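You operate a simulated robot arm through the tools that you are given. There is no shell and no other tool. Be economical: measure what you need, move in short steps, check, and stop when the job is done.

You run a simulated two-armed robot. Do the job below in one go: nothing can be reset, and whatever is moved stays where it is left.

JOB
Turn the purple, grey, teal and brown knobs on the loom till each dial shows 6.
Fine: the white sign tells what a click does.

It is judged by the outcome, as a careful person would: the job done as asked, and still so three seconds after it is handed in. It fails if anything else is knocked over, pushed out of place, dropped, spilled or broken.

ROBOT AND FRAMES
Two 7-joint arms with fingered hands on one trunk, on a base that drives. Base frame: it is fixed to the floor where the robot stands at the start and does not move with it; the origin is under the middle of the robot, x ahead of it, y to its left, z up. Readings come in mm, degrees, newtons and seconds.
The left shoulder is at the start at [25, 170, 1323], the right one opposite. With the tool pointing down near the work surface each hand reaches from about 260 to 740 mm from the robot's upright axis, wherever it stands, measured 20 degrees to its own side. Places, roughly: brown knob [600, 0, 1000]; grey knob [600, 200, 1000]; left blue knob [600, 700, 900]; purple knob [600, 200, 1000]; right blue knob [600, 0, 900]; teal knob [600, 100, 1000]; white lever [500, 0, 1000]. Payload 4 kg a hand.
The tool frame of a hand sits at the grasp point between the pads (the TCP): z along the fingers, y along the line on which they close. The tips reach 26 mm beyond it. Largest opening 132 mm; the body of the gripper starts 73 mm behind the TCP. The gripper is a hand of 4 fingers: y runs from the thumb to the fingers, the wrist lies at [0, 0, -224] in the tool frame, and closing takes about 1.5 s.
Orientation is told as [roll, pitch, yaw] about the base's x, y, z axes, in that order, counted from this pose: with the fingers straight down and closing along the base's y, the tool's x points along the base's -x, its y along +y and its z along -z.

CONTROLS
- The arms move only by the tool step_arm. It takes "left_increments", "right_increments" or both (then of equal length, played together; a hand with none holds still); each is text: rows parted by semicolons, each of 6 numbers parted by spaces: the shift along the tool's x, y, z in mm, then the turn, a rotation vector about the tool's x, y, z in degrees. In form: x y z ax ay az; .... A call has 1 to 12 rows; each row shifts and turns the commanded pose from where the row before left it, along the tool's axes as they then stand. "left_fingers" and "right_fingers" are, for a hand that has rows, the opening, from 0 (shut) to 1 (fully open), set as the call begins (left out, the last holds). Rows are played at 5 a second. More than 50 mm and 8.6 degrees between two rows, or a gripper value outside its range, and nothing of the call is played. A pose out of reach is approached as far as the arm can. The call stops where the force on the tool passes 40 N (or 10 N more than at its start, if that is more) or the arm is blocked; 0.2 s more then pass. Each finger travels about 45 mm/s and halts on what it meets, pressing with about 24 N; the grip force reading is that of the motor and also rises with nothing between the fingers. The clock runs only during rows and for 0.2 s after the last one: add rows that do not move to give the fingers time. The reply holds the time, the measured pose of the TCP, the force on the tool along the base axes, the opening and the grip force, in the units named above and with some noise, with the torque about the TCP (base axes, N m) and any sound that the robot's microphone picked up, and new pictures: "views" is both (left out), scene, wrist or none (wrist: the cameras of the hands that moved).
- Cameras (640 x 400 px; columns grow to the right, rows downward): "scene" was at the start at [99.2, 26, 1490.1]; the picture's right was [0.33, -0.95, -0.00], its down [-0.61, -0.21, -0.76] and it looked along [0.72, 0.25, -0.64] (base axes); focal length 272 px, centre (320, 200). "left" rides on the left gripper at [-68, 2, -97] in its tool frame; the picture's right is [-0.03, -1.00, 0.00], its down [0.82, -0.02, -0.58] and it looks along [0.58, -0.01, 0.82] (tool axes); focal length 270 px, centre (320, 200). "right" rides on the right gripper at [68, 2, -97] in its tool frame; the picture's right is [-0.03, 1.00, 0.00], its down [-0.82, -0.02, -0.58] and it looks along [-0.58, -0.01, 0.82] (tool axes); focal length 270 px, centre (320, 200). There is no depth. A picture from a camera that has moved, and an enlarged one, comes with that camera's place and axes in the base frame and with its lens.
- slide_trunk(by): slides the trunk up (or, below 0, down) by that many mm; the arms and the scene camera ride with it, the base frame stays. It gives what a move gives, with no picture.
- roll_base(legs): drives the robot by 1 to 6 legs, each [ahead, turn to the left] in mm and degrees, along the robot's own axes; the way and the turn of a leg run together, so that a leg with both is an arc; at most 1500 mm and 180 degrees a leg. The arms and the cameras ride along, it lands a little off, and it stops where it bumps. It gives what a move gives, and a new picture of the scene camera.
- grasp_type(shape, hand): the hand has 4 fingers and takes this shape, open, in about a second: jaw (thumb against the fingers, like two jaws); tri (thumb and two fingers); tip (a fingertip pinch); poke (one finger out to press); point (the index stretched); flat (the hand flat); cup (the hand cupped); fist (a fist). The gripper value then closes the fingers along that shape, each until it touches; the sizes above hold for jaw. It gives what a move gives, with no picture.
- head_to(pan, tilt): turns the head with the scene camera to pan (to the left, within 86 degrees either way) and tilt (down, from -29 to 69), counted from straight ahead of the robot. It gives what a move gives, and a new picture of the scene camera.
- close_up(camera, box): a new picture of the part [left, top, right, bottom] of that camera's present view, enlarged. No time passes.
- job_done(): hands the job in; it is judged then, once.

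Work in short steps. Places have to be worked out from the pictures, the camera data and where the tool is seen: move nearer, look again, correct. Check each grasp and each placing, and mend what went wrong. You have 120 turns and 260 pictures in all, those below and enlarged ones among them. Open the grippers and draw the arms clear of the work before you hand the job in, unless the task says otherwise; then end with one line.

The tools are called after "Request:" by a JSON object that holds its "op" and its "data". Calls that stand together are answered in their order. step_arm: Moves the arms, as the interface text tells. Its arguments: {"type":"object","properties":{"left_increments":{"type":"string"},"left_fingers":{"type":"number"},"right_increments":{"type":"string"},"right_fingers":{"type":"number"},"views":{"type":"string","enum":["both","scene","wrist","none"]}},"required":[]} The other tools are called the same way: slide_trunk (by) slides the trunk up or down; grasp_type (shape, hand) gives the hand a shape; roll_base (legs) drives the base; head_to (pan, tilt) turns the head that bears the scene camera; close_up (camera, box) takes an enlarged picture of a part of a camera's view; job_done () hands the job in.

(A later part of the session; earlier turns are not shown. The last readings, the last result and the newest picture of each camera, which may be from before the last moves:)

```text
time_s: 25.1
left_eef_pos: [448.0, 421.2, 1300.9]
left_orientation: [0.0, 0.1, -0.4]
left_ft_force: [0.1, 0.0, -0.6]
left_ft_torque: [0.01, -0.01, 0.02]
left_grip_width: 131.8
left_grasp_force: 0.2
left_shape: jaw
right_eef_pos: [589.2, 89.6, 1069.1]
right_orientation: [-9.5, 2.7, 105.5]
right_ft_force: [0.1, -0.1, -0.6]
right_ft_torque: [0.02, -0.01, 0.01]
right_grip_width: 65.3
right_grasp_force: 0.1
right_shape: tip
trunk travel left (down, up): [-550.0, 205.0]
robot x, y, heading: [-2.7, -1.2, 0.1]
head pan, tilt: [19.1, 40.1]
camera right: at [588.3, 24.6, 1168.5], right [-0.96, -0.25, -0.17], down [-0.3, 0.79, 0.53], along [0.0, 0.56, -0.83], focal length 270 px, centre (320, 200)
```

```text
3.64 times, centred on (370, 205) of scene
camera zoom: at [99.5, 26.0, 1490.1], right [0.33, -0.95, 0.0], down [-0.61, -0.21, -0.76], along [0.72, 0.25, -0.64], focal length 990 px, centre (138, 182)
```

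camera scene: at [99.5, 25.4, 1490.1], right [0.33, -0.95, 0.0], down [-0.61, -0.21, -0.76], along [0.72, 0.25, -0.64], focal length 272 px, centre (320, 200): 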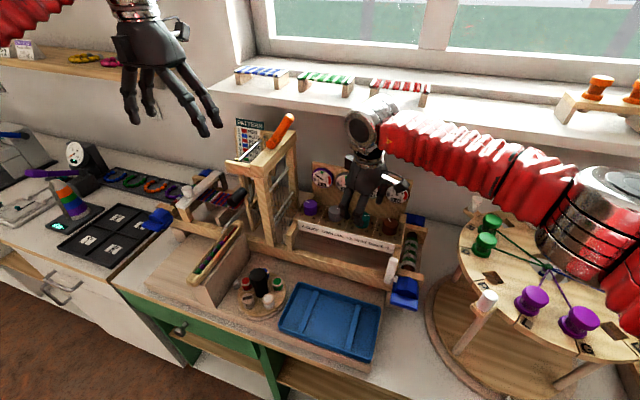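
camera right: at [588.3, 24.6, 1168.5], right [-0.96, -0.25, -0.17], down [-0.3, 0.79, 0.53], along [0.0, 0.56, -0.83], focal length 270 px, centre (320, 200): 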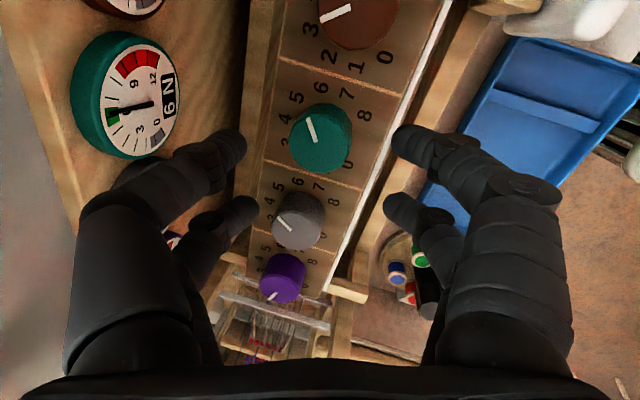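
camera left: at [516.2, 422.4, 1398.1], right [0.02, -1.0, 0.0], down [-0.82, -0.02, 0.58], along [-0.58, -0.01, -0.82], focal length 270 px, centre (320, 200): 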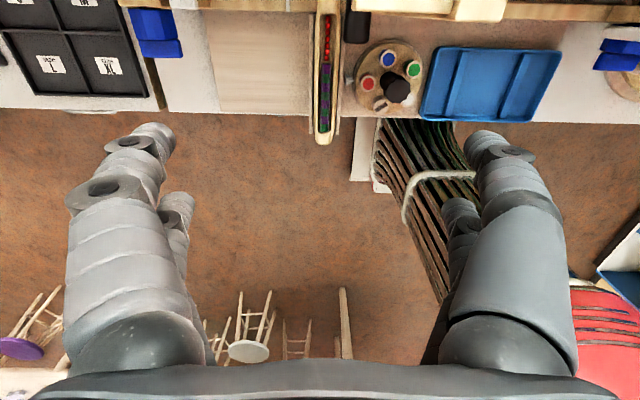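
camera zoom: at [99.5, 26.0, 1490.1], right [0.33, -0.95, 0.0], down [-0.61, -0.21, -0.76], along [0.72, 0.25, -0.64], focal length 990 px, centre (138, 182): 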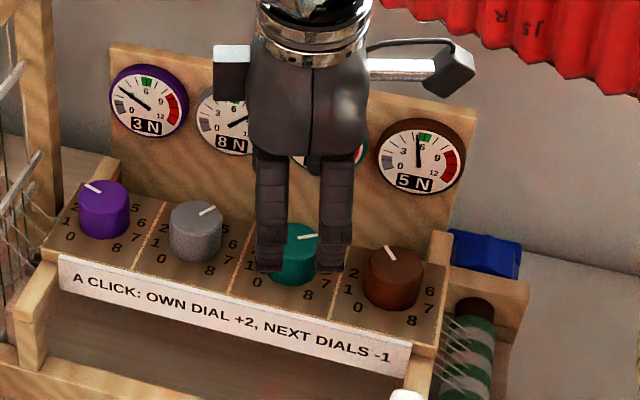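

Teal seems to have moved only part of a click. I zoom in on the knobs to measure their pointers.

Request:
{"op": "close_up", "data": {"camera": "right", "box": [240, 0, 440, 125]}}

Request:
{"op": "close_up", "data": {"camera": "right", "box": [240, 80, 400, 180]}}

Request:
{"op": "close_up", "data": {"camera": "scene", "box": [300, 190, 420, 260]}}

```text
3.20 times, centred on (340, 62) of right
camera zoom: at [588.3, 24.6, 1168.5], right [-0.96, -0.25, -0.17], down [-0.3, 0.79, 0.53], along [0.0, 0.56, -0.83], focal length 865 px, centre (256, 640)
```

zoom: 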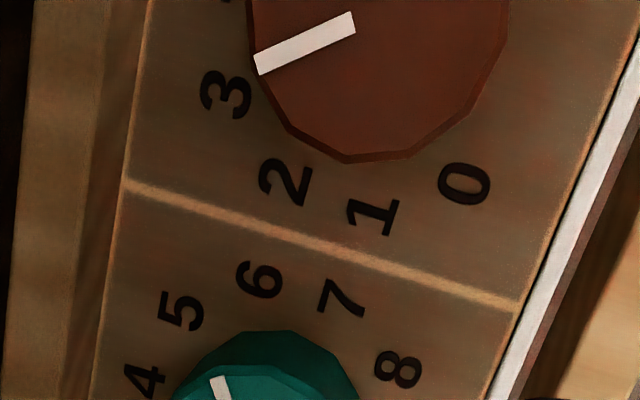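

```text
4.00 times, centred on (320, 130) of right
camera zoom: at [588.3, 24.6, 1168.5], right [-0.96, -0.25, -0.17], down [-0.3, 0.79, 0.53], along [0.0, 0.56, -0.83], focal length 1081 px, centre (320, 480)
```

zoom: 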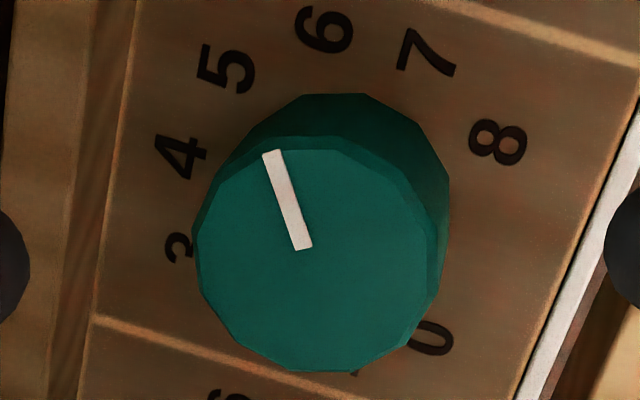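

```text
5.33 times, centred on (360, 225) of scene
camera zoom: at [99.5, 26.0, 1490.1], right [0.33, -0.95, 0.0], down [-0.61, -0.21, -0.76], along [0.72, 0.25, -0.64], focal length 1452 px, centre (107, 67)
```

zoom: 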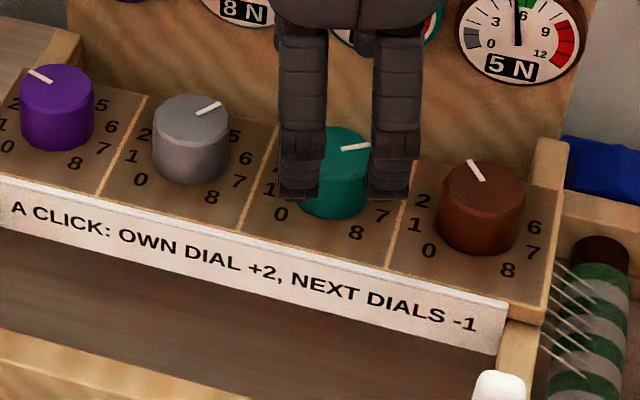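

While gripped, teal was more than half a click over. Now it sits at about 0.3 of a click. I wait a second to see whether it drifts on.

Request:
{"op": "step_arm", "data": {"right_increments": "0 0 0 0 0 0;0 0 0 0 0 0;0 0 0 0 0 0;0 0 0 0 0 0;0 0 0 0 0 0", "views": "none"}}

Request:
{"op": "close_up", "data": {"camera": "right", "box": [240, 80, 400, 180]}}

Request:
{"op": "close_up", "data": {"camera": "right", "box": [50, 20, 210, 120]}}

```text
time_s: 26.3
left_eef_pos: [448.6, 421.3, 1300.9]
left_orientation: [0.1, -0.1, -0.3]
left_ft_force: [1.1, -0.3, -0.8]
left_ft_torque: [-0.01, 0.02, -0.02]
left_grip_width: 131.7
left_grasp_force: 0.2
left_shape: jaw
right_eef_pos: [589.2, 91.0, 1069.7]
right_orientation: [-9.7, 2.8, 105.4]
right_ft_force: [0.5, 0.4, 0.1]
right_ft_torque: [-0.02, 0.0, 0.0]
right_grip_width: 65.4
right_grasp_force: 0.0
right_shape: tip
trunk travel left (down, up): [-550.0, 205.0]
robot x, y, heading: [-2.5, 2.6, 0.1]
head pan, tilt: [19.1, 40.1]
```

```text
4.00 times, centred on (320, 130) of right
camera zoom: at [588.2, 24.7, 1168.7], right [-0.95, -0.24, -0.17], down [-0.3, 0.79, 0.53], along [0.0, 0.56, -0.83], focal length 1081 px, centre (320, 480)
```

zoom: 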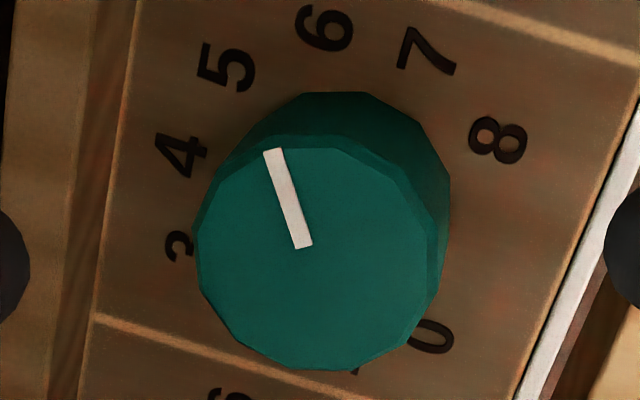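

```text
4.00 times, centred on (130, 70) of right
camera zoom: at [588.2, 24.7, 1168.7], right [-0.95, -0.24, -0.17], down [-0.3, 0.79, 0.53], along [0.0, 0.56, -0.83], focal length 1081 px, centre (1080, 720)
```

zoom: 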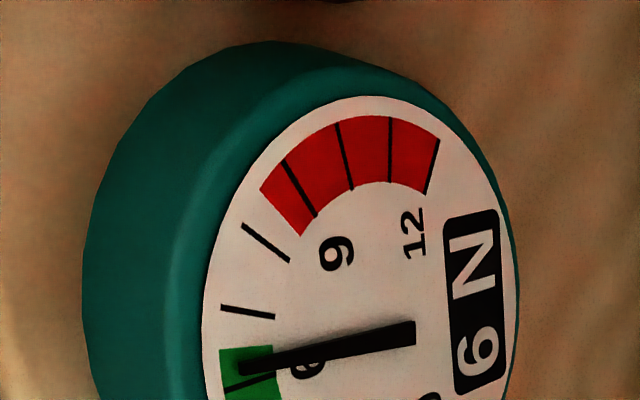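

Teal rests about 0.3 of a click over, so the knobs are continuous and stay where they are left. I turn the hand back to yaw about 85, grip again and turn the remaining 24° or so, looking before and after release.

Request:
{"op": "step_arm", "data": {"right_increments": "0 0 0 0 0 7;0 0 0 0 0 7;0 0 0 0 0 6;-1 0 20 0 0 0;0 0 15 0 0 0;0 0 9 0 0 0;0 0 0 0 0 0", "views": "none"}}

Request:
{"op": "step_arm", "data": {"right_increments": "0 0 0 0 0 0;0 0 0 0 0 0;0 0 0 0 0 0;0 0 0 0 0 0;0 0 0 0 0 0;0 0 0 0 0 0", "right_fingers": 0, "views": "wrist"}}

Request:
{"op": "step_arm", "data": {"right_increments": "0 0 0 0 0 -6;0 0 0 0 0 -6;0 0 0 0 0 -6;0 0 0 0 0 -6;0 0 0 0 0 0", "views": "wrist"}}

Request:
{"op": "close_up", "data": {"camera": "scene", "box": [290, 150, 450, 260]}}

```text
time_s: 27.9
left_eef_pos: [448.3, 421.1, 1300.4]
left_orientation: [0.0, 0.0, -0.3]
left_ft_force: [0.2, -0.4, 0.7]
left_ft_torque: [-0.03, 0.02, 0.0]
left_grip_width: 132.2
left_grasp_force: 0.0
left_shape: jaw
right_eef_pos: [597.2, 91.3, 1026.8]
right_orientation: [-9.8, -0.7, 85.7]
right_ft_force: [-0.4, 0.3, 0.2]
right_ft_torque: [0.02, 0.02, -0.03]
right_grip_width: 65.2
right_grasp_force: 0.0
right_shape: tip
trunk travel left (down, up): [-550.0, 205.0]
robot x, y, heading: [-2.5, -3.8, 0.2]
head pan, tilt: [19.1, 40.1]
```

```text
time_s: 29.3
left_eef_pos: [449.0, 421.3, 1299.7]
left_orientation: [0.0, 0.1, -0.3]
left_ft_force: [-0.8, -0.4, 0.3]
left_ft_torque: [-0.02, -0.02, 0.01]
left_grip_width: 131.6
left_grasp_force: 0.1
left_shape: jaw
right_eef_pos: [596.7, 92.7, 1026.8]
right_orientation: [-9.9, -0.7, 85.7]
right_ft_force: [1.1, 6.4, -2.5]
right_ft_torque: [-0.01, 0.24, -0.03]
right_grip_width: 13.8
right_grasp_force: 23.7
right_shape: tip
trunk travel left (down, up): [-550.0, 205.0]
robot x, y, heading: [-3.3, 0.8, 0.0]
head pan, tilt: [19.1, 40.1]
camera right: at [573.5, 24.8, 1121.2], right [-0.98, 0.1, -0.17], down [-0.02, 0.81, 0.58], along [0.2, 0.57, -0.79], focal length 270 px, centre (320, 200)
```

right: 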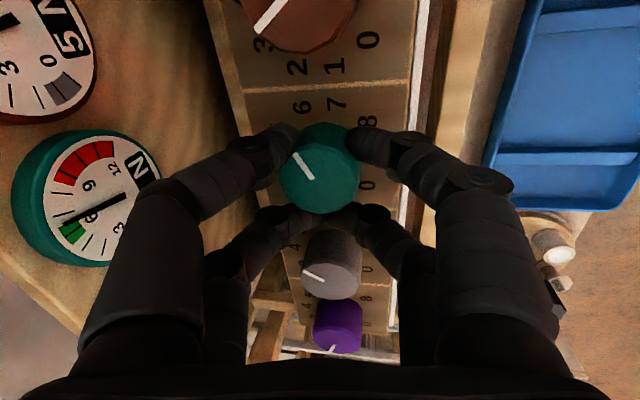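

```text
time_s: 30.5
left_eef_pos: [446.9, 421.4, 1300.3]
left_orientation: [0.1, 0.0, -0.2]
left_ft_force: [-0.8, -0.6, 0.0]
left_ft_torque: [0.05, 0.0, 0.0]
left_grip_width: 131.9
left_grasp_force: 0.0
left_shape: jaw
right_eef_pos: [596.5, 92.4, 1026.3]
right_orientation: [-9.3, 3.4, 109.4]
right_ft_force: [-10.2, 4.9, -1.9]
right_ft_torque: [0.38, 0.5, -0.01]
right_grip_width: 13.4
right_grasp_force: 23.7
right_shape: tip
trunk travel left (down, up): [-550.0, 205.0]
robot x, y, heading: [-1.4, 4.7, 0.0]
head pan, tilt: [19.1, 40.1]
camera right: at [599.9, 28.6, 1125.8], right [-0.94, -0.31, -0.16], down [-0.35, 0.78, 0.52], along [-0.04, 0.55, -0.84], focal length 270 px, centre (320, 200)
```

right: 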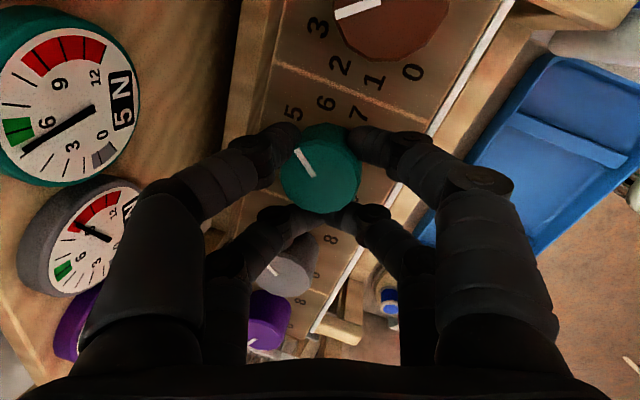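

```text
3.64 times, centred on (370, 205) of scene
camera zoom: at [97.7, 26.7, 1490.2], right [0.33, -0.95, 0.0], down [-0.61, -0.21, -0.77], along [0.72, 0.25, -0.64], focal length 990 px, centre (138, 182)
```

zoom: 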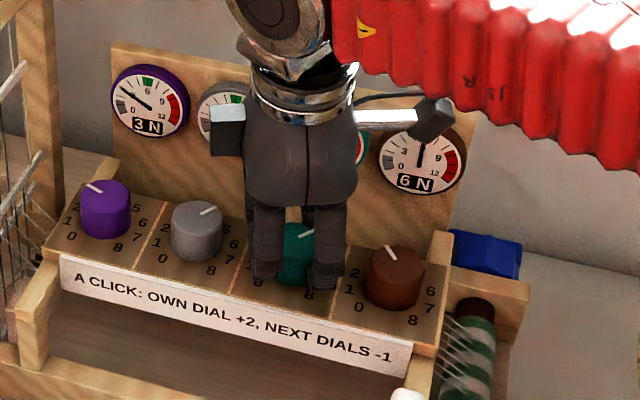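

Teal reads 5 and brown 6, as wanted. I release and rise, then measure again.

Request:
{"op": "step_arm", "data": {"right_increments": "0 0 0 0 0 0;0 0 0 0 0 0;0 0 0 0 0 0;0 0 0 0 0 0;0 0 0 0 0 0;0 0 0 0 0 0;0 0 0 0 0 0;0 0 -20 0 0 0;0 0 -25 0 0 0;0 0 0 0 0 0", "right_fingers": 0.5, "views": "wrist"}}

Request:
{"op": "close_up", "data": {"camera": "right", "box": [240, 80, 400, 180]}}

Request:
{"op": "close_up", "data": {"camera": "right", "box": [50, 0, 242, 120]}}

Request:
{"op": "close_up", "data": {"camera": "scene", "box": [290, 150, 450, 260]}}

```text
time_s: 32.7
left_eef_pos: [449.1, 420.7, 1299.5]
left_orientation: [0.1, 0.1, -0.3]
left_ft_force: [0.2, -0.4, 0.8]
left_ft_torque: [0.02, -0.01, -0.02]
left_grip_width: 131.7
left_grasp_force: 0.1
left_shape: jaw
right_eef_pos: [589.7, 92.2, 1068.0]
right_orientation: [-9.4, 3.4, 109.4]
right_ft_force: [-0.2, 0.6, 0.0]
right_ft_torque: [-0.03, 0.02, 0.01]
right_grip_width: 65.6
right_grasp_force: 0.1
right_shape: tip
trunk travel left (down, up): [-550.0, 205.0]
robot x, y, heading: [1.1, 0.7, 0.1]
head pan, tilt: [19.1, 40.1]
camera right: at [593.5, 27.4, 1168.1], right [-0.94, -0.31, -0.16], down [-0.35, 0.78, 0.52], along [-0.04, 0.55, -0.84], focal length 270 px, centre (320, 200)
```

right: 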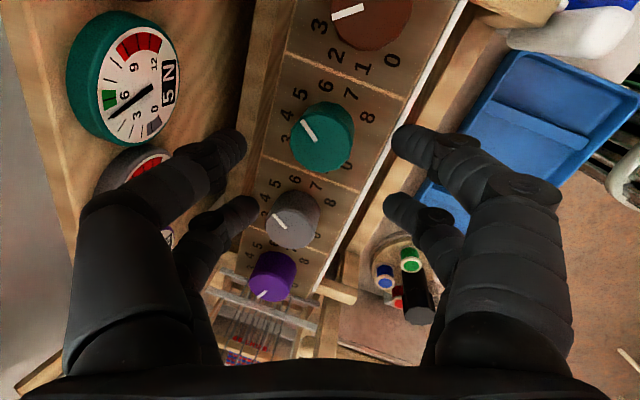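

```text
4.00 times, centred on (320, 130) of right
camera zoom: at [593.5, 27.4, 1168.1], right [-0.94, -0.31, -0.16], down [-0.35, 0.78, 0.52], along [-0.04, 0.55, -0.84], focal length 1081 px, centre (320, 480)
```

zoom: 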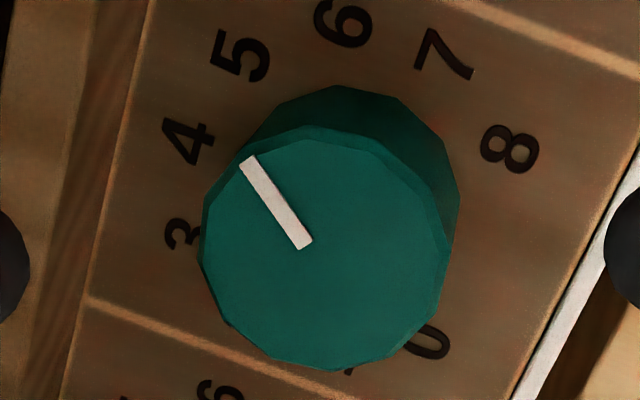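

```text
3.33 times, centred on (146, 60) of right
camera zoom: at [593.5, 27.4, 1168.1], right [-0.94, -0.31, -0.16], down [-0.35, 0.78, 0.52], along [-0.04, 0.55, -0.84], focal length 901 px, centre (900, 667)
```

zoom: 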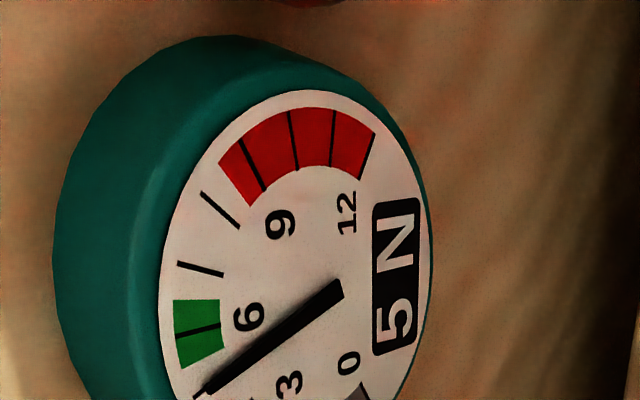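

```text
3.64 times, centred on (370, 205) of scene
camera zoom: at [99.5, 26.1, 1490.1], right [0.33, -0.95, 0.0], down [-0.61, -0.21, -0.76], along [0.72, 0.25, -0.64], focal length 990 px, centre (138, 182)
```

zoom: 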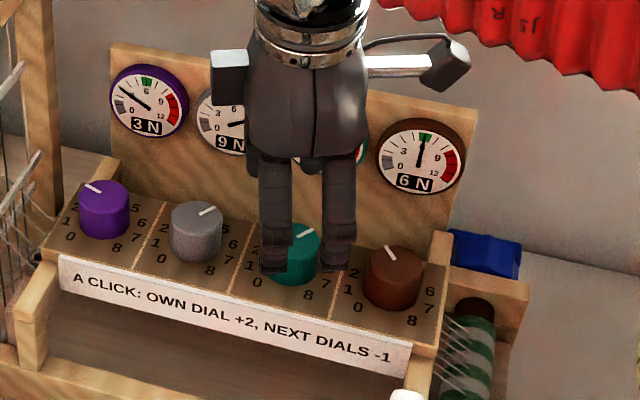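

Teal is at exactly 5, grey at 9 and brown at 6. Next is grey: I turn back to yaw 72 and move 66 mm along +y.

Request:
{"op": "step_arm", "data": {"right_increments": "0 0 0 0 0 7.4;0 0 0 0 0 7.4;0 0 0 0 0 7.4;0 0 0 0 0 7.4;0 0 0 0 0 7.4;-31.5 10 0 0 0 0;-31.4 10 0 0 0 0;0 0 0 0 0 0", "views": "wrist"}}

Request:
{"op": "close_up", "data": {"camera": "right", "box": [240, 80, 400, 180]}}

```text
time_s: 34.5
left_eef_pos: [448.3, 420.0, 1299.9]
left_orientation: [-0.1, 0.1, -0.3]
left_ft_force: [-0.1, -0.6, 0.0]
left_ft_torque: [0.03, 0.03, 0.01]
left_grip_width: 132.1
left_grasp_force: 0.0
left_shape: jaw
right_eef_pos: [589.1, 157.3, 1068.4]
right_orientation: [-9.5, -2.9, 72.8]
right_ft_force: [0.6, -0.6, 1.7]
right_ft_torque: [-0.01, 0.0, 0.02]
right_grip_width: 65.6
right_grasp_force: 0.0
right_shape: tip
trunk travel left (down, up): [-550.0, 205.0]
robot x, y, heading: [1.5, 0.5, 0.2]
head pan, tilt: [19.1, 40.1]
camera right: at [551.0, 93.3, 1160.7], right [-0.93, 0.32, -0.16], down [0.16, 0.77, 0.61], along [0.32, 0.55, -0.77], focal length 270 px, centre (320, 200)
```

right: 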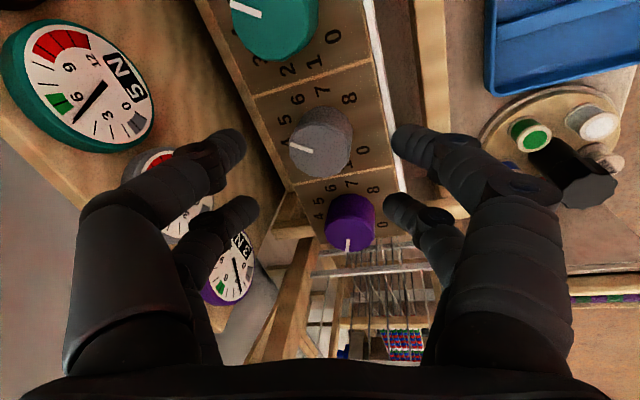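

```text
4.00 times, centred on (320, 130) of right
camera zoom: at [551.0, 93.3, 1160.7], right [-0.93, 0.32, -0.16], down [0.16, 0.77, 0.61], along [0.32, 0.55, -0.77], focal length 1081 px, centre (320, 480)
```

zoom: 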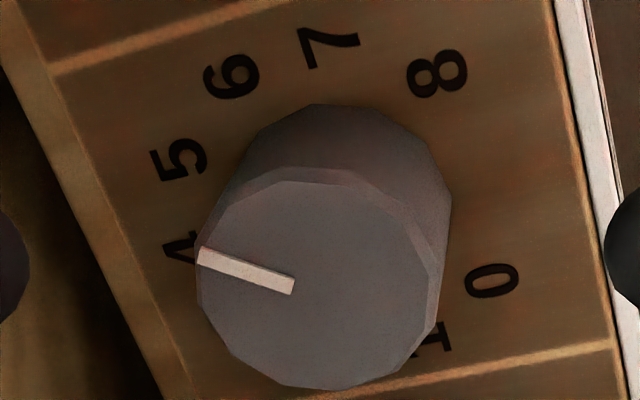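

Grey's centre lies at about y 161.5. I shift +4 mm, descend, and close.

Request:
{"op": "step_arm", "data": {"right_increments": "-3.8 1.2 18 0 0 0;0 0 16 0 0 0;0 0 9 0 0 0;0 0 0 0 0 0", "views": "none"}}

Request:
{"op": "step_arm", "data": {"right_increments": "0 0 0 0 0 0;0 0 0 0 0 0;0 0 0 0 0 0;0 0 0 0 0 0;0 0 0 0 0 0;0 0 0 0 0 0", "right_fingers": 0, "views": "wrist"}}

```text
time_s: 35.5
left_eef_pos: [448.6, 421.9, 1299.6]
left_orientation: [0.0, 0.0, -0.2]
left_ft_force: [0.1, 0.2, 0.2]
left_ft_torque: [0.0, -0.02, 0.0]
left_grip_width: 131.9
left_grasp_force: 0.1
left_shape: jaw
right_eef_pos: [601.4, 160.0, 1028.2]
right_orientation: [-9.6, -2.9, 72.5]
right_ft_force: [-0.7, 0.0, 0.0]
right_ft_torque: [0.0, 0.01, -0.03]
right_grip_width: 65.2
right_grasp_force: 0.0
right_shape: tip
trunk travel left (down, up): [-550.0, 205.0]
robot x, y, heading: [1.1, -1.5, -0.0]
head pan, tilt: [19.1, 40.1]
```

```text
time_s: 36.9
left_eef_pos: [449.4, 420.1, 1301.1]
left_orientation: [-0.1, 0.2, -0.4]
left_ft_force: [-0.4, 0.2, 0.5]
left_ft_torque: [0.03, 0.0, 0.01]
left_grip_width: 131.6
left_grasp_force: 0.0
left_shape: jaw
right_eef_pos: [600.8, 158.6, 1025.0]
right_orientation: [-9.5, -2.7, 72.5]
right_ft_force: [-1.0, 1.9, -5.0]
right_ft_torque: [0.03, 0.35, 0.02]
right_grip_width: 13.3
right_grasp_force: 23.4
right_shape: tip
trunk travel left (down, up): [-550.0, 205.0]
robot x, y, heading: [0.8, -2.9, 0.1]
head pan, tilt: [19.1, 40.1]
camera right: at [560.8, 94.9, 1118.4], right [-0.93, 0.33, -0.16], down [0.17, 0.77, 0.61], along [0.33, 0.54, -0.77], focal length 270 px, centre (320, 200)
```

right: 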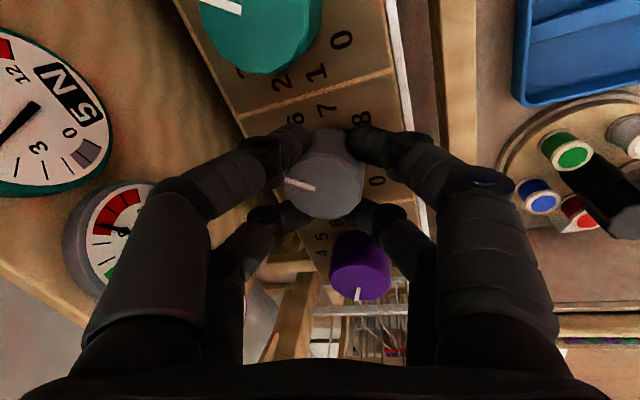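

Grip width 13 with low force is a good grip. I turn counterclockwise 35°.

Request:
{"op": "step_arm", "data": {"right_increments": "0 0 0 0 0 -7;0 0 0 0 0 -7;0 0 0 0 0 -7;0 0 0 0 0 -7;0 0 0 0 0 -7;0 0 0 0 0 0", "views": "wrist"}}

Request:
{"op": "close_up", "data": {"camera": "scene", "box": [290, 150, 450, 260]}}

```text
time_s: 38.3
left_eef_pos: [447.9, 421.8, 1300.2]
left_orientation: [-0.1, 0.0, -0.4]
left_ft_force: [0.3, 0.1, 0.0]
left_ft_torque: [0.01, 0.0, -0.01]
left_grip_width: 131.9
left_grasp_force: 0.0
left_shape: jaw
right_eef_pos: [599.2, 161.1, 1026.4]
right_orientation: [-9.4, 3.0, 107.2]
right_ft_force: [-9.7, 13.0, -0.6]
right_ft_torque: [0.99, 0.84, -0.02]
right_grip_width: 11.6
right_grasp_force: 23.9
right_shape: tip
trunk travel left (down, up): [-550.0, 205.0]
robot x, y, heading: [0.5, 2.0, -0.0]
head pan, tilt: [19.1, 40.1]
camera right: at [600.0, 95.6, 1125.8], right [-0.95, -0.28, -0.16], down [-0.32, 0.79, 0.53], along [-0.02, 0.55, -0.83], focal length 270 px, centre (320, 200)
```

right: 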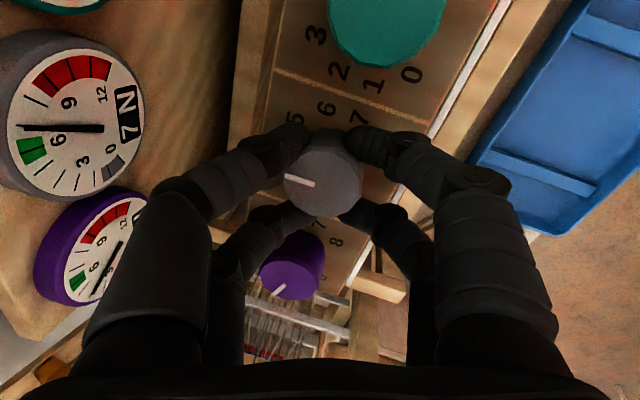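

```text
3.64 times, centred on (370, 205) of scene
camera zoom: at [97.8, 27.9, 1490.2], right [0.33, -0.94, 0.0], down [-0.61, -0.21, -0.76], along [0.72, 0.25, -0.64], focal length 990 px, centre (138, 182)
```

zoom: 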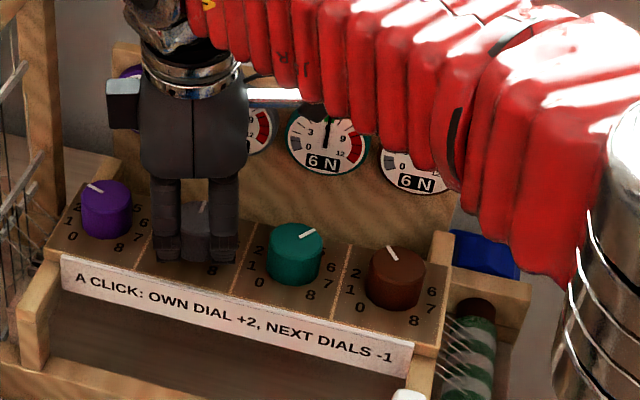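

Grey reads 7 and teal 6. I release, rise and check the needles.

Request:
{"op": "step_arm", "data": {"right_increments": "0 0 0 0 0 0;0 0 0 0 0 0;0 0 0 0 0 0;0 0 0 0 0 0;0 0 0 0 0 0;0 0 0 0 0 0;0 0 0 0 0 0;0 0 -20 0 0 0;0 0 -25 0 0 0;0 0 0 0 0 0", "right_fingers": 0.5, "views": "wrist"}}

Request:
{"op": "close_up", "data": {"camera": "right", "box": [50, 0, 242, 120]}}

Request:
{"op": "close_up", "data": {"camera": "right", "box": [240, 80, 400, 180]}}

Request:
{"op": "close_up", "data": {"camera": "scene", "box": [290, 150, 450, 260]}}

```text
time_s: 40.5
left_eef_pos: [447.6, 421.6, 1300.0]
left_orientation: [-0.1, 0.0, -0.3]
left_ft_force: [-0.8, 0.7, -0.7]
left_ft_torque: [-0.04, -0.01, 0.02]
left_grip_width: 131.8
left_grasp_force: 0.0
left_shape: jaw
right_eef_pos: [589.5, 163.1, 1072.2]
right_orientation: [-9.3, 3.1, 107.4]
right_ft_force: [0.4, 0.0, -0.4]
right_ft_torque: [-0.03, 0.02, -0.02]
right_grip_width: 65.6
right_grasp_force: 0.1
right_shape: tip
trunk travel left (down, up): [-550.0, 205.0]
robot x, y, heading: [-1.2, -1.1, -0.1]
head pan, tilt: [19.1, 40.1]
camera right: at [591.3, 96.9, 1170.6], right [-0.95, -0.28, -0.17], down [-0.32, 0.78, 0.53], along [-0.02, 0.55, -0.83], focal length 270 px, centre (320, 200)
```

right: 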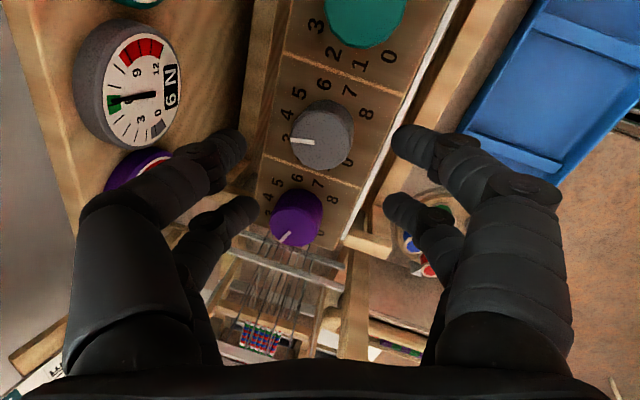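

```text
3.33 times, centred on (146, 60) of right
camera zoom: at [591.3, 96.9, 1170.6], right [-0.95, -0.28, -0.17], down [-0.32, 0.78, 0.53], along [-0.02, 0.55, -0.83], focal length 901 px, centre (900, 667)
```

zoom: 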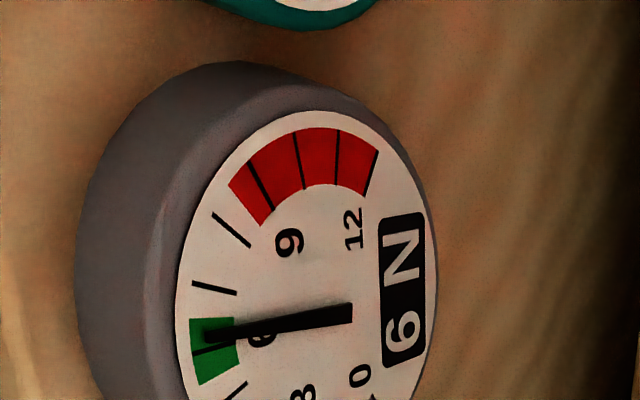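

```text
4.00 times, centred on (320, 130) of right
camera zoom: at [591.3, 96.9, 1170.6], right [-0.95, -0.28, -0.17], down [-0.32, 0.78, 0.53], along [-0.02, 0.55, -0.83], focal length 1081 px, centre (320, 480)
```

zoom: 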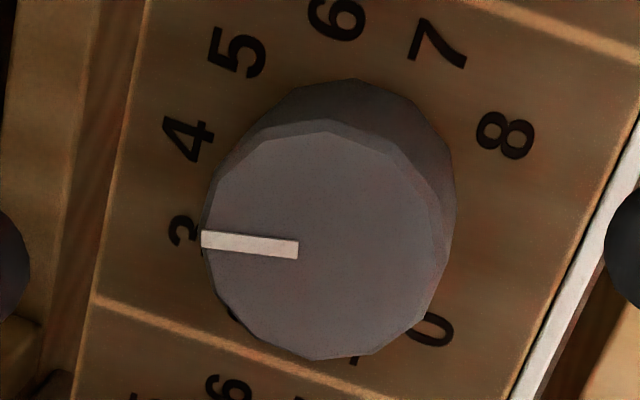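

```text
3.64 times, centred on (370, 205) of scene
camera zoom: at [99.1, 26.4, 1490.1], right [0.33, -0.95, 0.0], down [-0.61, -0.21, -0.76], along [0.72, 0.25, -0.64], focal length 990 px, centre (138, 182)
```

zoom: 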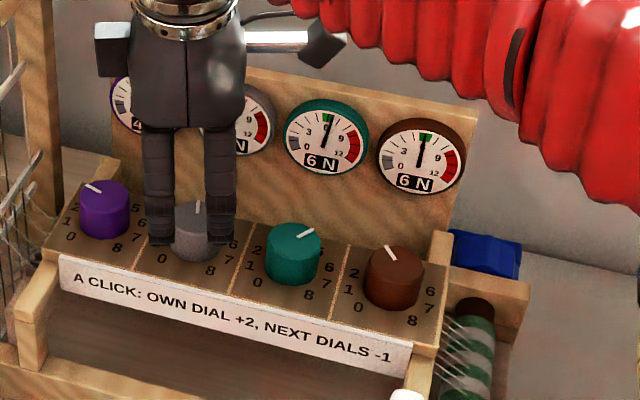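

Grey overshot slightly on release, with the needle at about 6.4 instead of 7. I'll trim it at the end. Now I move on to purple, about 67 mm further, and keep this yaw for its clockwise turn.

Request:
{"op": "step_arm", "data": {"right_increments": "-32 -10 0 0 0 0;-32 -10 0 0 0 0;0 0 0 0 0 0;0 0 0 0 0 0", "views": "both"}}

Request:
{"op": "close_up", "data": {"camera": "right", "box": [240, 80, 400, 180]}}

```text
time_s: 41.5
left_eef_pos: [448.1, 421.1, 1300.9]
left_orientation: [0.0, 0.0, -0.3]
left_ft_force: [0.9, -0.5, -0.2]
left_ft_torque: [-0.02, -0.02, -0.01]
left_grip_width: 132.0
left_grasp_force: 0.1
left_shape: jaw
right_eef_pos: [576.8, 184.0, 1061.3]
right_orientation: [-9.5, 3.0, 107.1]
right_ft_force: [0.1, 0.3, 0.2]
right_ft_torque: [0.02, 0.0, 0.02]
right_grip_width: 65.7
right_grasp_force: 0.1
right_shape: tip
right hand out of reach, approached as far as the arm can: row 1, 2
trunk travel left (down, up): [-550.0, 205.0]
robot x, y, heading: [-3.1, 2.6, -0.1]
head pan, tilt: [19.1, 40.1]
camera scene: at [99.2, 26.0, 1490.1], right [0.33, -0.95, 0.0], down [-0.61, -0.21, -0.76], along [0.72, 0.25, -0.64], focal length 272 px, centre (320, 200)
camera right: at [577.5, 118.1, 1160.5], right [-0.95, -0.27, -0.17], down [-0.32, 0.79, 0.53], along [-0.01, 0.55, -0.83], focal length 270 px, centre (320, 200)
```

scene: 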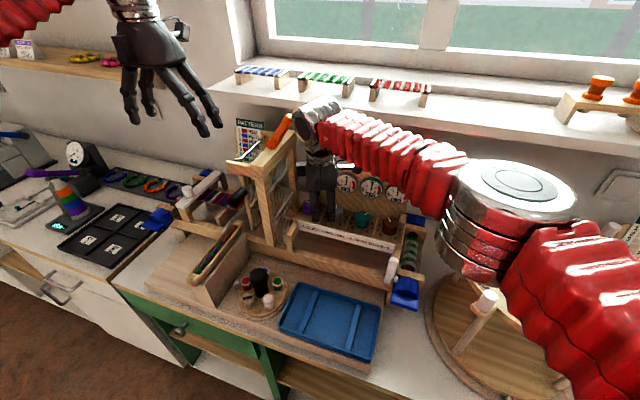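
right: 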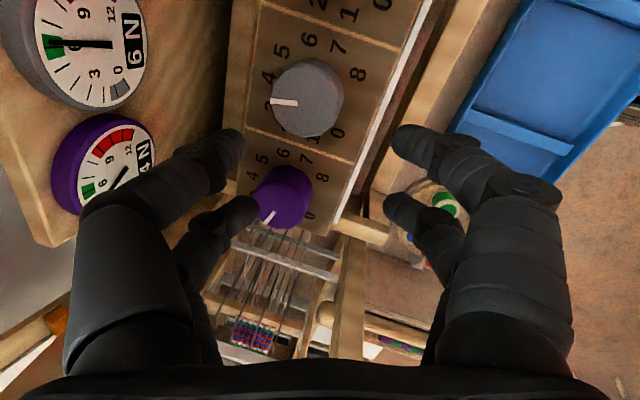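

```text
4.00 times, centred on (320, 130) of right
camera zoom: at [577.5, 118.1, 1160.5], right [-0.95, -0.27, -0.17], down [-0.32, 0.79, 0.53], along [-0.01, 0.55, -0.83], focal length 1081 px, centre (320, 480)
```

zoom: 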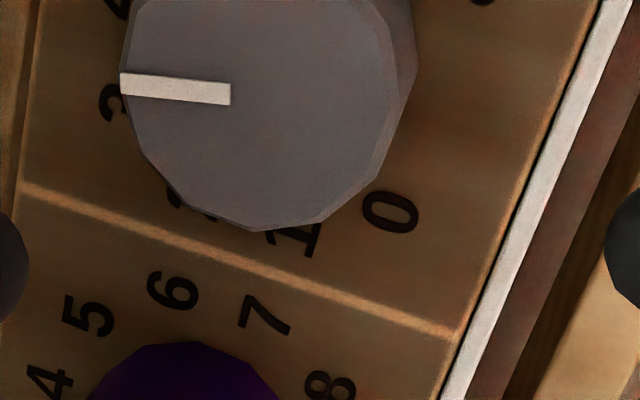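

At this yaw purple is just out of the right arm's reach, and the left hand would crowd the loom tower. I'll raise the right hand clear and turn the base about 16° left to bring the right shoulder closer.

Request:
{"op": "step_arm", "data": {"right_increments": "0 0 -45 0 0 0;0 0 -45 0 0 0;0 0 -45 0 0 0;40 12 -20 0 0 0;40 12 0 0 0 0;40 12 0 0 0 0;40 12 0 0 0 0;0 0 0 0 0 0", "views": "scene"}}

```text
time_s: 43.3
left_eef_pos: [448.6, 422.3, 1299.2]
left_orientation: [0.0, 0.0, -0.3]
left_ft_force: [-0.2, 0.9, -1.2]
left_ft_torque: [-0.03, -0.01, 0.0]
left_grip_width: 131.8
left_grasp_force: 0.0
left_shape: jaw
right_eef_pos: [549.1, 19.9, 1214.8]
right_orientation: [-9.6, 3.1, 107.4]
right_ft_force: [0.5, 1.1, 0.3]
right_ft_torque: [-0.04, -0.01, 0.05]
right_grip_width: 65.8
right_grasp_force: 0.1
right_shape: tip
trunk travel left (down, up): [-550.0, 205.0]
robot x, y, heading: [-0.6, -0.1, 0.1]
head pan, tilt: [19.1, 40.1]
camera scene: at [98.9, 27.0, 1490.1], right [0.33, -0.94, 0.0], down [-0.61, -0.21, -0.76], along [0.72, 0.25, -0.64], focal length 272 px, centre (320, 200)
```

scene: 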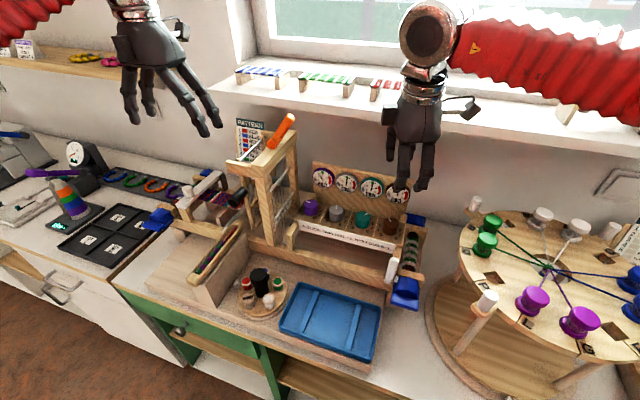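

The view is clear. I move the right hand a bit further right and up first, so the swing stays away from the tower, then turn the base.

Request:
{"op": "step_arm", "data": {"right_increments": "45 12 -20 0 0 0;45 12 -20 0 0 0;0 0 0 0 0 0", "views": "none"}}

Request:
{"op": "roll_base", "data": {"legs": [[0, 16]]}}

```text
refused: row 1 steps farther than a row can; nothing moved
```

```text
time_s: 44.7
left_eef_pos: [311.3, 527.4, 1301.6]
left_orientation: [0.0, 0.0, 15.6]
left_ft_force: [0.2, 0.4, -0.2]
left_ft_torque: [0.0, -0.03, 0.02]
left_grip_width: 131.9
left_grasp_force: 0.1
left_shape: jaw
right_eef_pos: [519.0, 170.6, 1215.4]
right_orientation: [-9.4, 3.2, 123.4]
right_ft_force: [-0.1, 0.0, 0.1]
right_ft_torque: [-0.03, 0.0, 0.01]
right_grip_width: 65.6
right_grasp_force: 0.1
right_shape: tip
trunk travel left (down, up): [-550.0, 205.0]
robot x, y, heading: [-0.4, -15.0, 15.8]
head pan, tilt: [19.1, 40.1]
camera scene: at [88.3, 35.0, 1490.2], right [0.57, -0.82, 0.0], down [-0.53, -0.37, -0.76], along [0.63, 0.44, -0.64], focal length 272 px, centre (320, 200)
```

scene: 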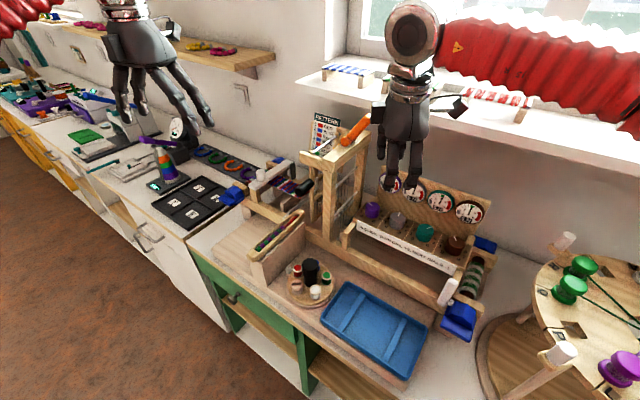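

The arm row was refused, but the turn went cleanly and nothing was touched. Before lowering at purple I look closely at the tower beside it.

Request:
{"op": "close_up", "data": {"camera": "scene", "box": [290, 90, 450, 250]}}

Request:
{"op": "step_arm", "data": {"right_increments": "0 0 0 0 0 8;0 0 0 0 0 8;0 0 0 -0.8 2.6 0;0 0 0 0 0 0", "views": "wrist"}}

```text
2.50 times, centred on (370, 170) of scene
camera zoom: at [88.3, 35.0, 1490.2], right [0.57, -0.82, 0.0], down [-0.53, -0.37, -0.76], along [0.63, 0.44, -0.64], focal length 680 px, centre (195, 275)
```

zoom: 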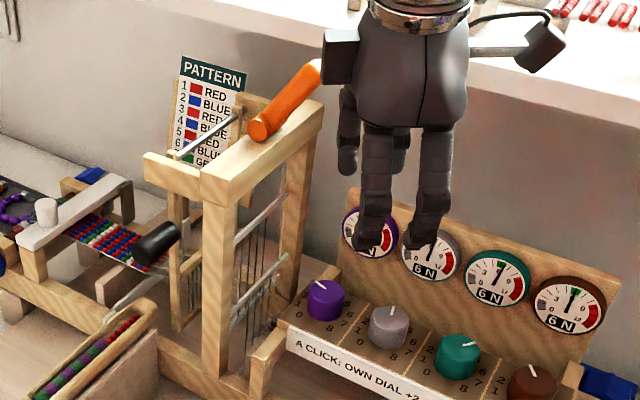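

```text
time_s: 45.7
left_eef_pos: [311.3, 525.6, 1301.6]
left_orientation: [0.0, 0.0, 15.7]
left_ft_force: [0.2, 0.1, 0.6]
left_ft_torque: [0.01, -0.01, 0.01]
left_grip_width: 131.9
left_grasp_force: 0.0
left_shape: jaw
right_eef_pos: [520.2, 168.3, 1215.3]
right_orientation: [-9.1, 2.9, 107.1]
right_ft_force: [-0.8, 0.1, -0.2]
right_ft_torque: [-0.02, 0.02, -0.04]
right_grip_width: 65.7
right_grasp_force: 0.0
right_shape: tip
trunk travel left (down, up): [-550.0, 205.0]
robot x, y, heading: [2.6, -16.0, 16.1]
head pan, tilt: [19.1, 40.1]
camera right: at [521.2, 103.3, 1314.8], right [-0.95, -0.27, -0.16], down [-0.32, 0.79, 0.53], along [-0.02, 0.55, -0.83], focal length 270 px, centre (320, 200)
```

right: 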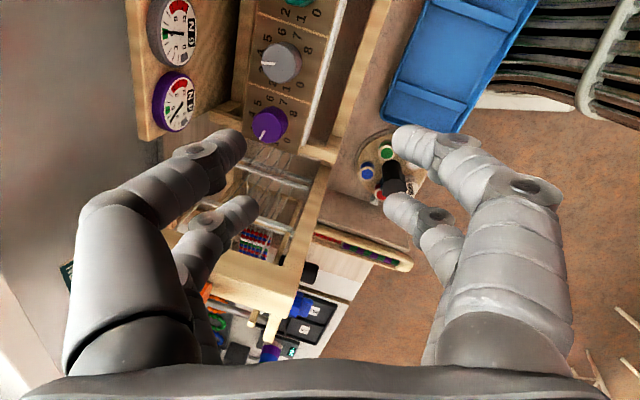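

I measure the tower top better with enlarged pictures.

Request:
{"op": "close_up", "data": {"camera": "right", "box": [180, 90, 372, 330]}}

Request:
{"op": "close_up", "data": {"camera": "scene", "box": [320, 110, 400, 260]}}

```text
1.67 times, centred on (276, 210) of right
camera zoom: at [521.2, 103.3, 1314.8], right [-0.95, -0.27, -0.16], down [-0.32, 0.79, 0.53], along [-0.02, 0.55, -0.83], focal length 450 px, centre (393, 183)
```

zoom: 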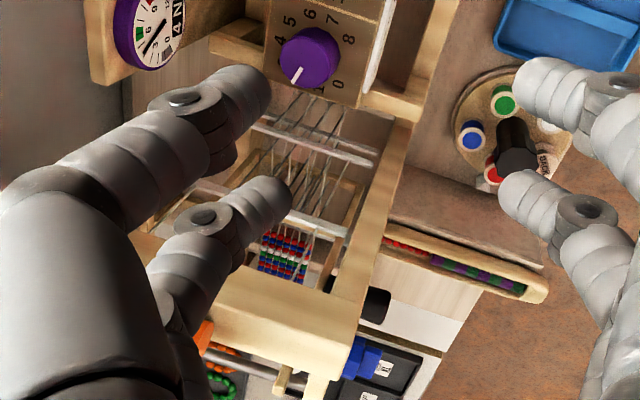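

```text
2.67 times, centred on (360, 185) of scene
camera zoom: at [88.8, 34.9, 1490.1], right [0.57, -0.82, 0.0], down [-0.53, -0.37, -0.76], along [0.63, 0.44, -0.64], focal length 726 px, centre (213, 240)
```

zoom: 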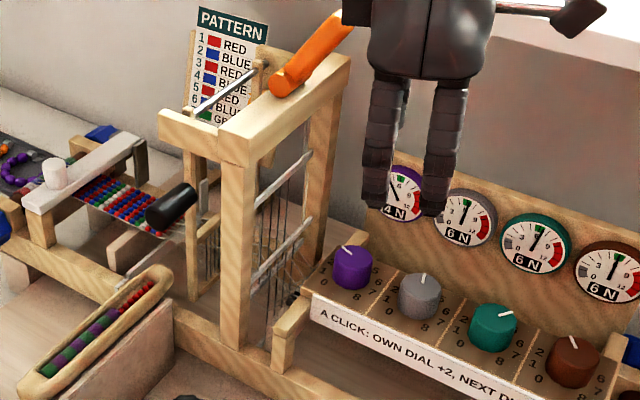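

The tower's face is at about y 280, leaving roughly 10 mm beside the hand body at purple. I move to a hover over purple and look.

Request:
{"op": "step_arm", "data": {"right_increments": "-20.7 -33 0 0 0 0;-20.7 -33 0 0 0 0;0 0 40 0 0 0;0 0 40 0 0 0;0 0 30 0 0 0;0 0 0 0 0 0", "views": "both"}}

Request:
{"op": "close_up", "data": {"camera": "scene", "box": [320, 90, 440, 250]}}

```text
time_s: 47.1
left_eef_pos: [309.5, 526.5, 1300.5]
left_orientation: [-0.1, 0.0, 15.6]
left_ft_force: [-0.6, 0.8, -0.3]
left_ft_torque: [0.02, 0.01, 0.02]
left_grip_width: 132.1
left_grasp_force: 0.0
left_shape: jaw
right_eef_pos: [584.6, 229.5, 1115.2]
right_orientation: [-9.1, 2.9, 107.2]
right_ft_force: [1.1, 0.1, -0.5]
right_ft_torque: [0.01, 0.06, 0.01]
right_grip_width: 65.9
right_grasp_force: 0.0
right_shape: tip
trunk travel left (down, up): [-550.0, 205.0]
robot x, y, heading: [2.0, -16.6, 15.8]
head pan, tilt: [19.1, 40.1]
camera scene: at [88.3, 35.7, 1490.1], right [0.57, -0.82, 0.0], down [-0.53, -0.37, -0.76], along [0.63, 0.44, -0.64], focal length 272 px, centre (320, 200)
camera right: at [586.1, 163.7, 1214.9], right [-0.95, -0.28, -0.16], down [-0.32, 0.79, 0.53], along [-0.02, 0.55, -0.83], focal length 270 px, centre (320, 200)
```

scene: 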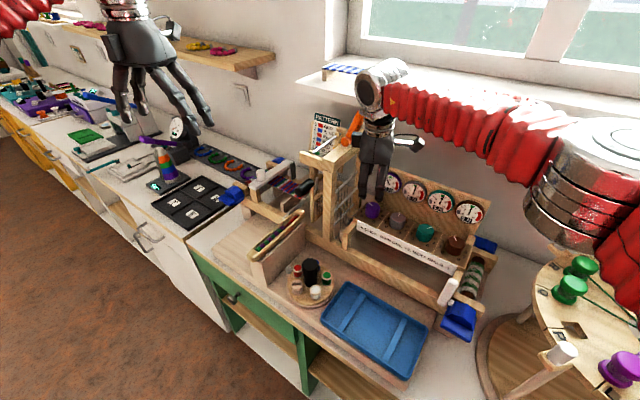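
right: 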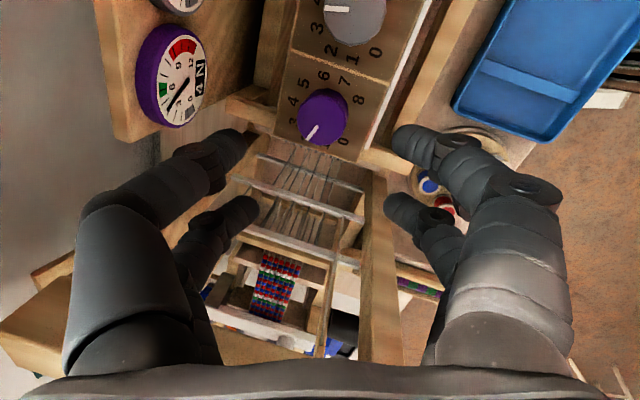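

```text
2.50 times, centred on (380, 170) of scene
camera zoom: at [88.3, 35.7, 1490.1], right [0.57, -0.82, 0.0], down [-0.53, -0.37, -0.76], along [0.63, 0.44, -0.64], focal length 680 px, centre (170, 275)
```

zoom: 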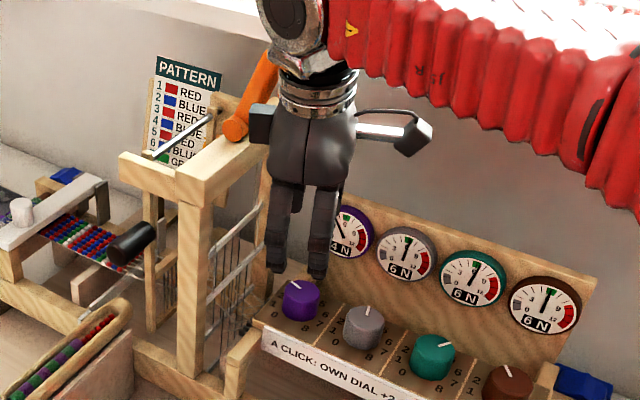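

There is a box on the back of the hand that would come close to the tower top. I lean the wrist 8° toward -y for clearance, shift to compensate, and descend halfway.

Request:
{"op": "step_arm", "data": {"right_increments": "0 0 0 2.3 -7.5 1.4;14.7 6.5 0 0 0 0;0 0 25 0 0 0;0 0 20 0 0 0;0 0 0 0 0 0", "views": "both"}}

Request:
{"op": "close_up", "data": {"camera": "scene", "box": [320, 90, 440, 250]}}

```text
time_s: 48.3
left_eef_pos: [310.7, 526.9, 1301.3]
left_orientation: [0.0, -0.1, 15.7]
left_ft_force: [-1.6, -0.6, -0.4]
left_ft_torque: [0.0, 0.03, 0.01]
left_grip_width: 132.1
left_grasp_force: 0.0
left_shape: jaw
right_eef_pos: [591.3, 219.8, 1069.3]
right_orientation: [-11.6, -4.7, 107.2]
right_ft_force: [0.8, -0.1, 0.1]
right_ft_torque: [0.0, -0.02, -0.04]
right_grip_width: 65.7
right_grasp_force: 0.0
right_shape: tip
trunk travel left (down, up): [-550.0, 205.0]
robot x, y, heading: [1.2, -15.5, 15.7]
head pan, tilt: [19.1, 40.1]
camera scene: at [88.5, 35.0, 1490.2], right [0.57, -0.82, 0.0], down [-0.53, -0.37, -0.76], along [0.63, 0.44, -0.64], focal length 272 px, centre (320, 200)
camera right: at [593.3, 141.3, 1159.1], right [-0.95, -0.25, -0.2], down [-0.32, 0.7, 0.64], along [-0.02, 0.66, -0.75], focal length 270 px, centre (320, 200)
```

scene: 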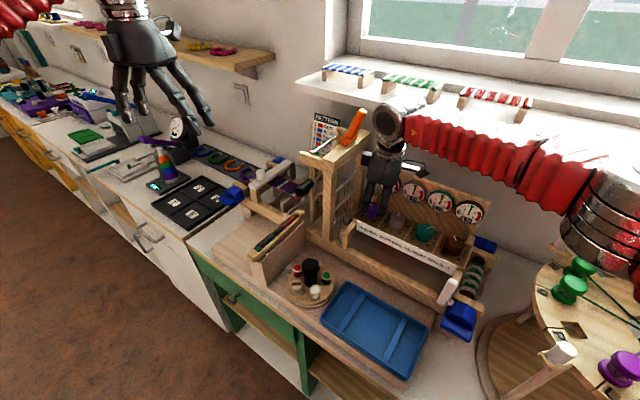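
right: 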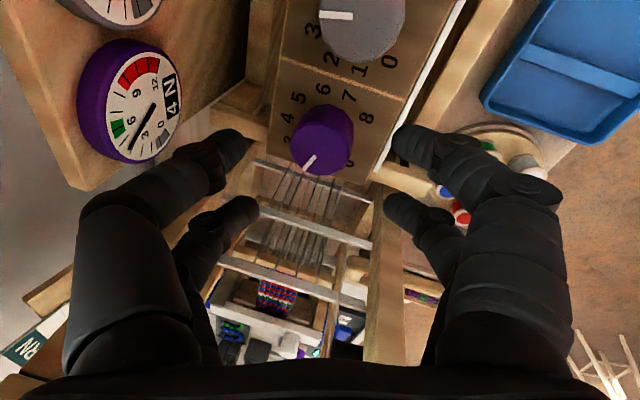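

```text
2.50 times, centred on (380, 170) of scene
camera zoom: at [88.5, 35.0, 1490.2], right [0.57, -0.82, 0.0], down [-0.53, -0.37, -0.76], along [0.63, 0.44, -0.64], focal length 680 px, centre (170, 275)
```

zoom: 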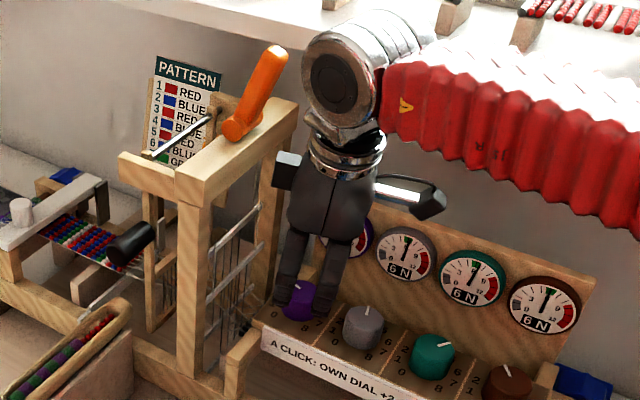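

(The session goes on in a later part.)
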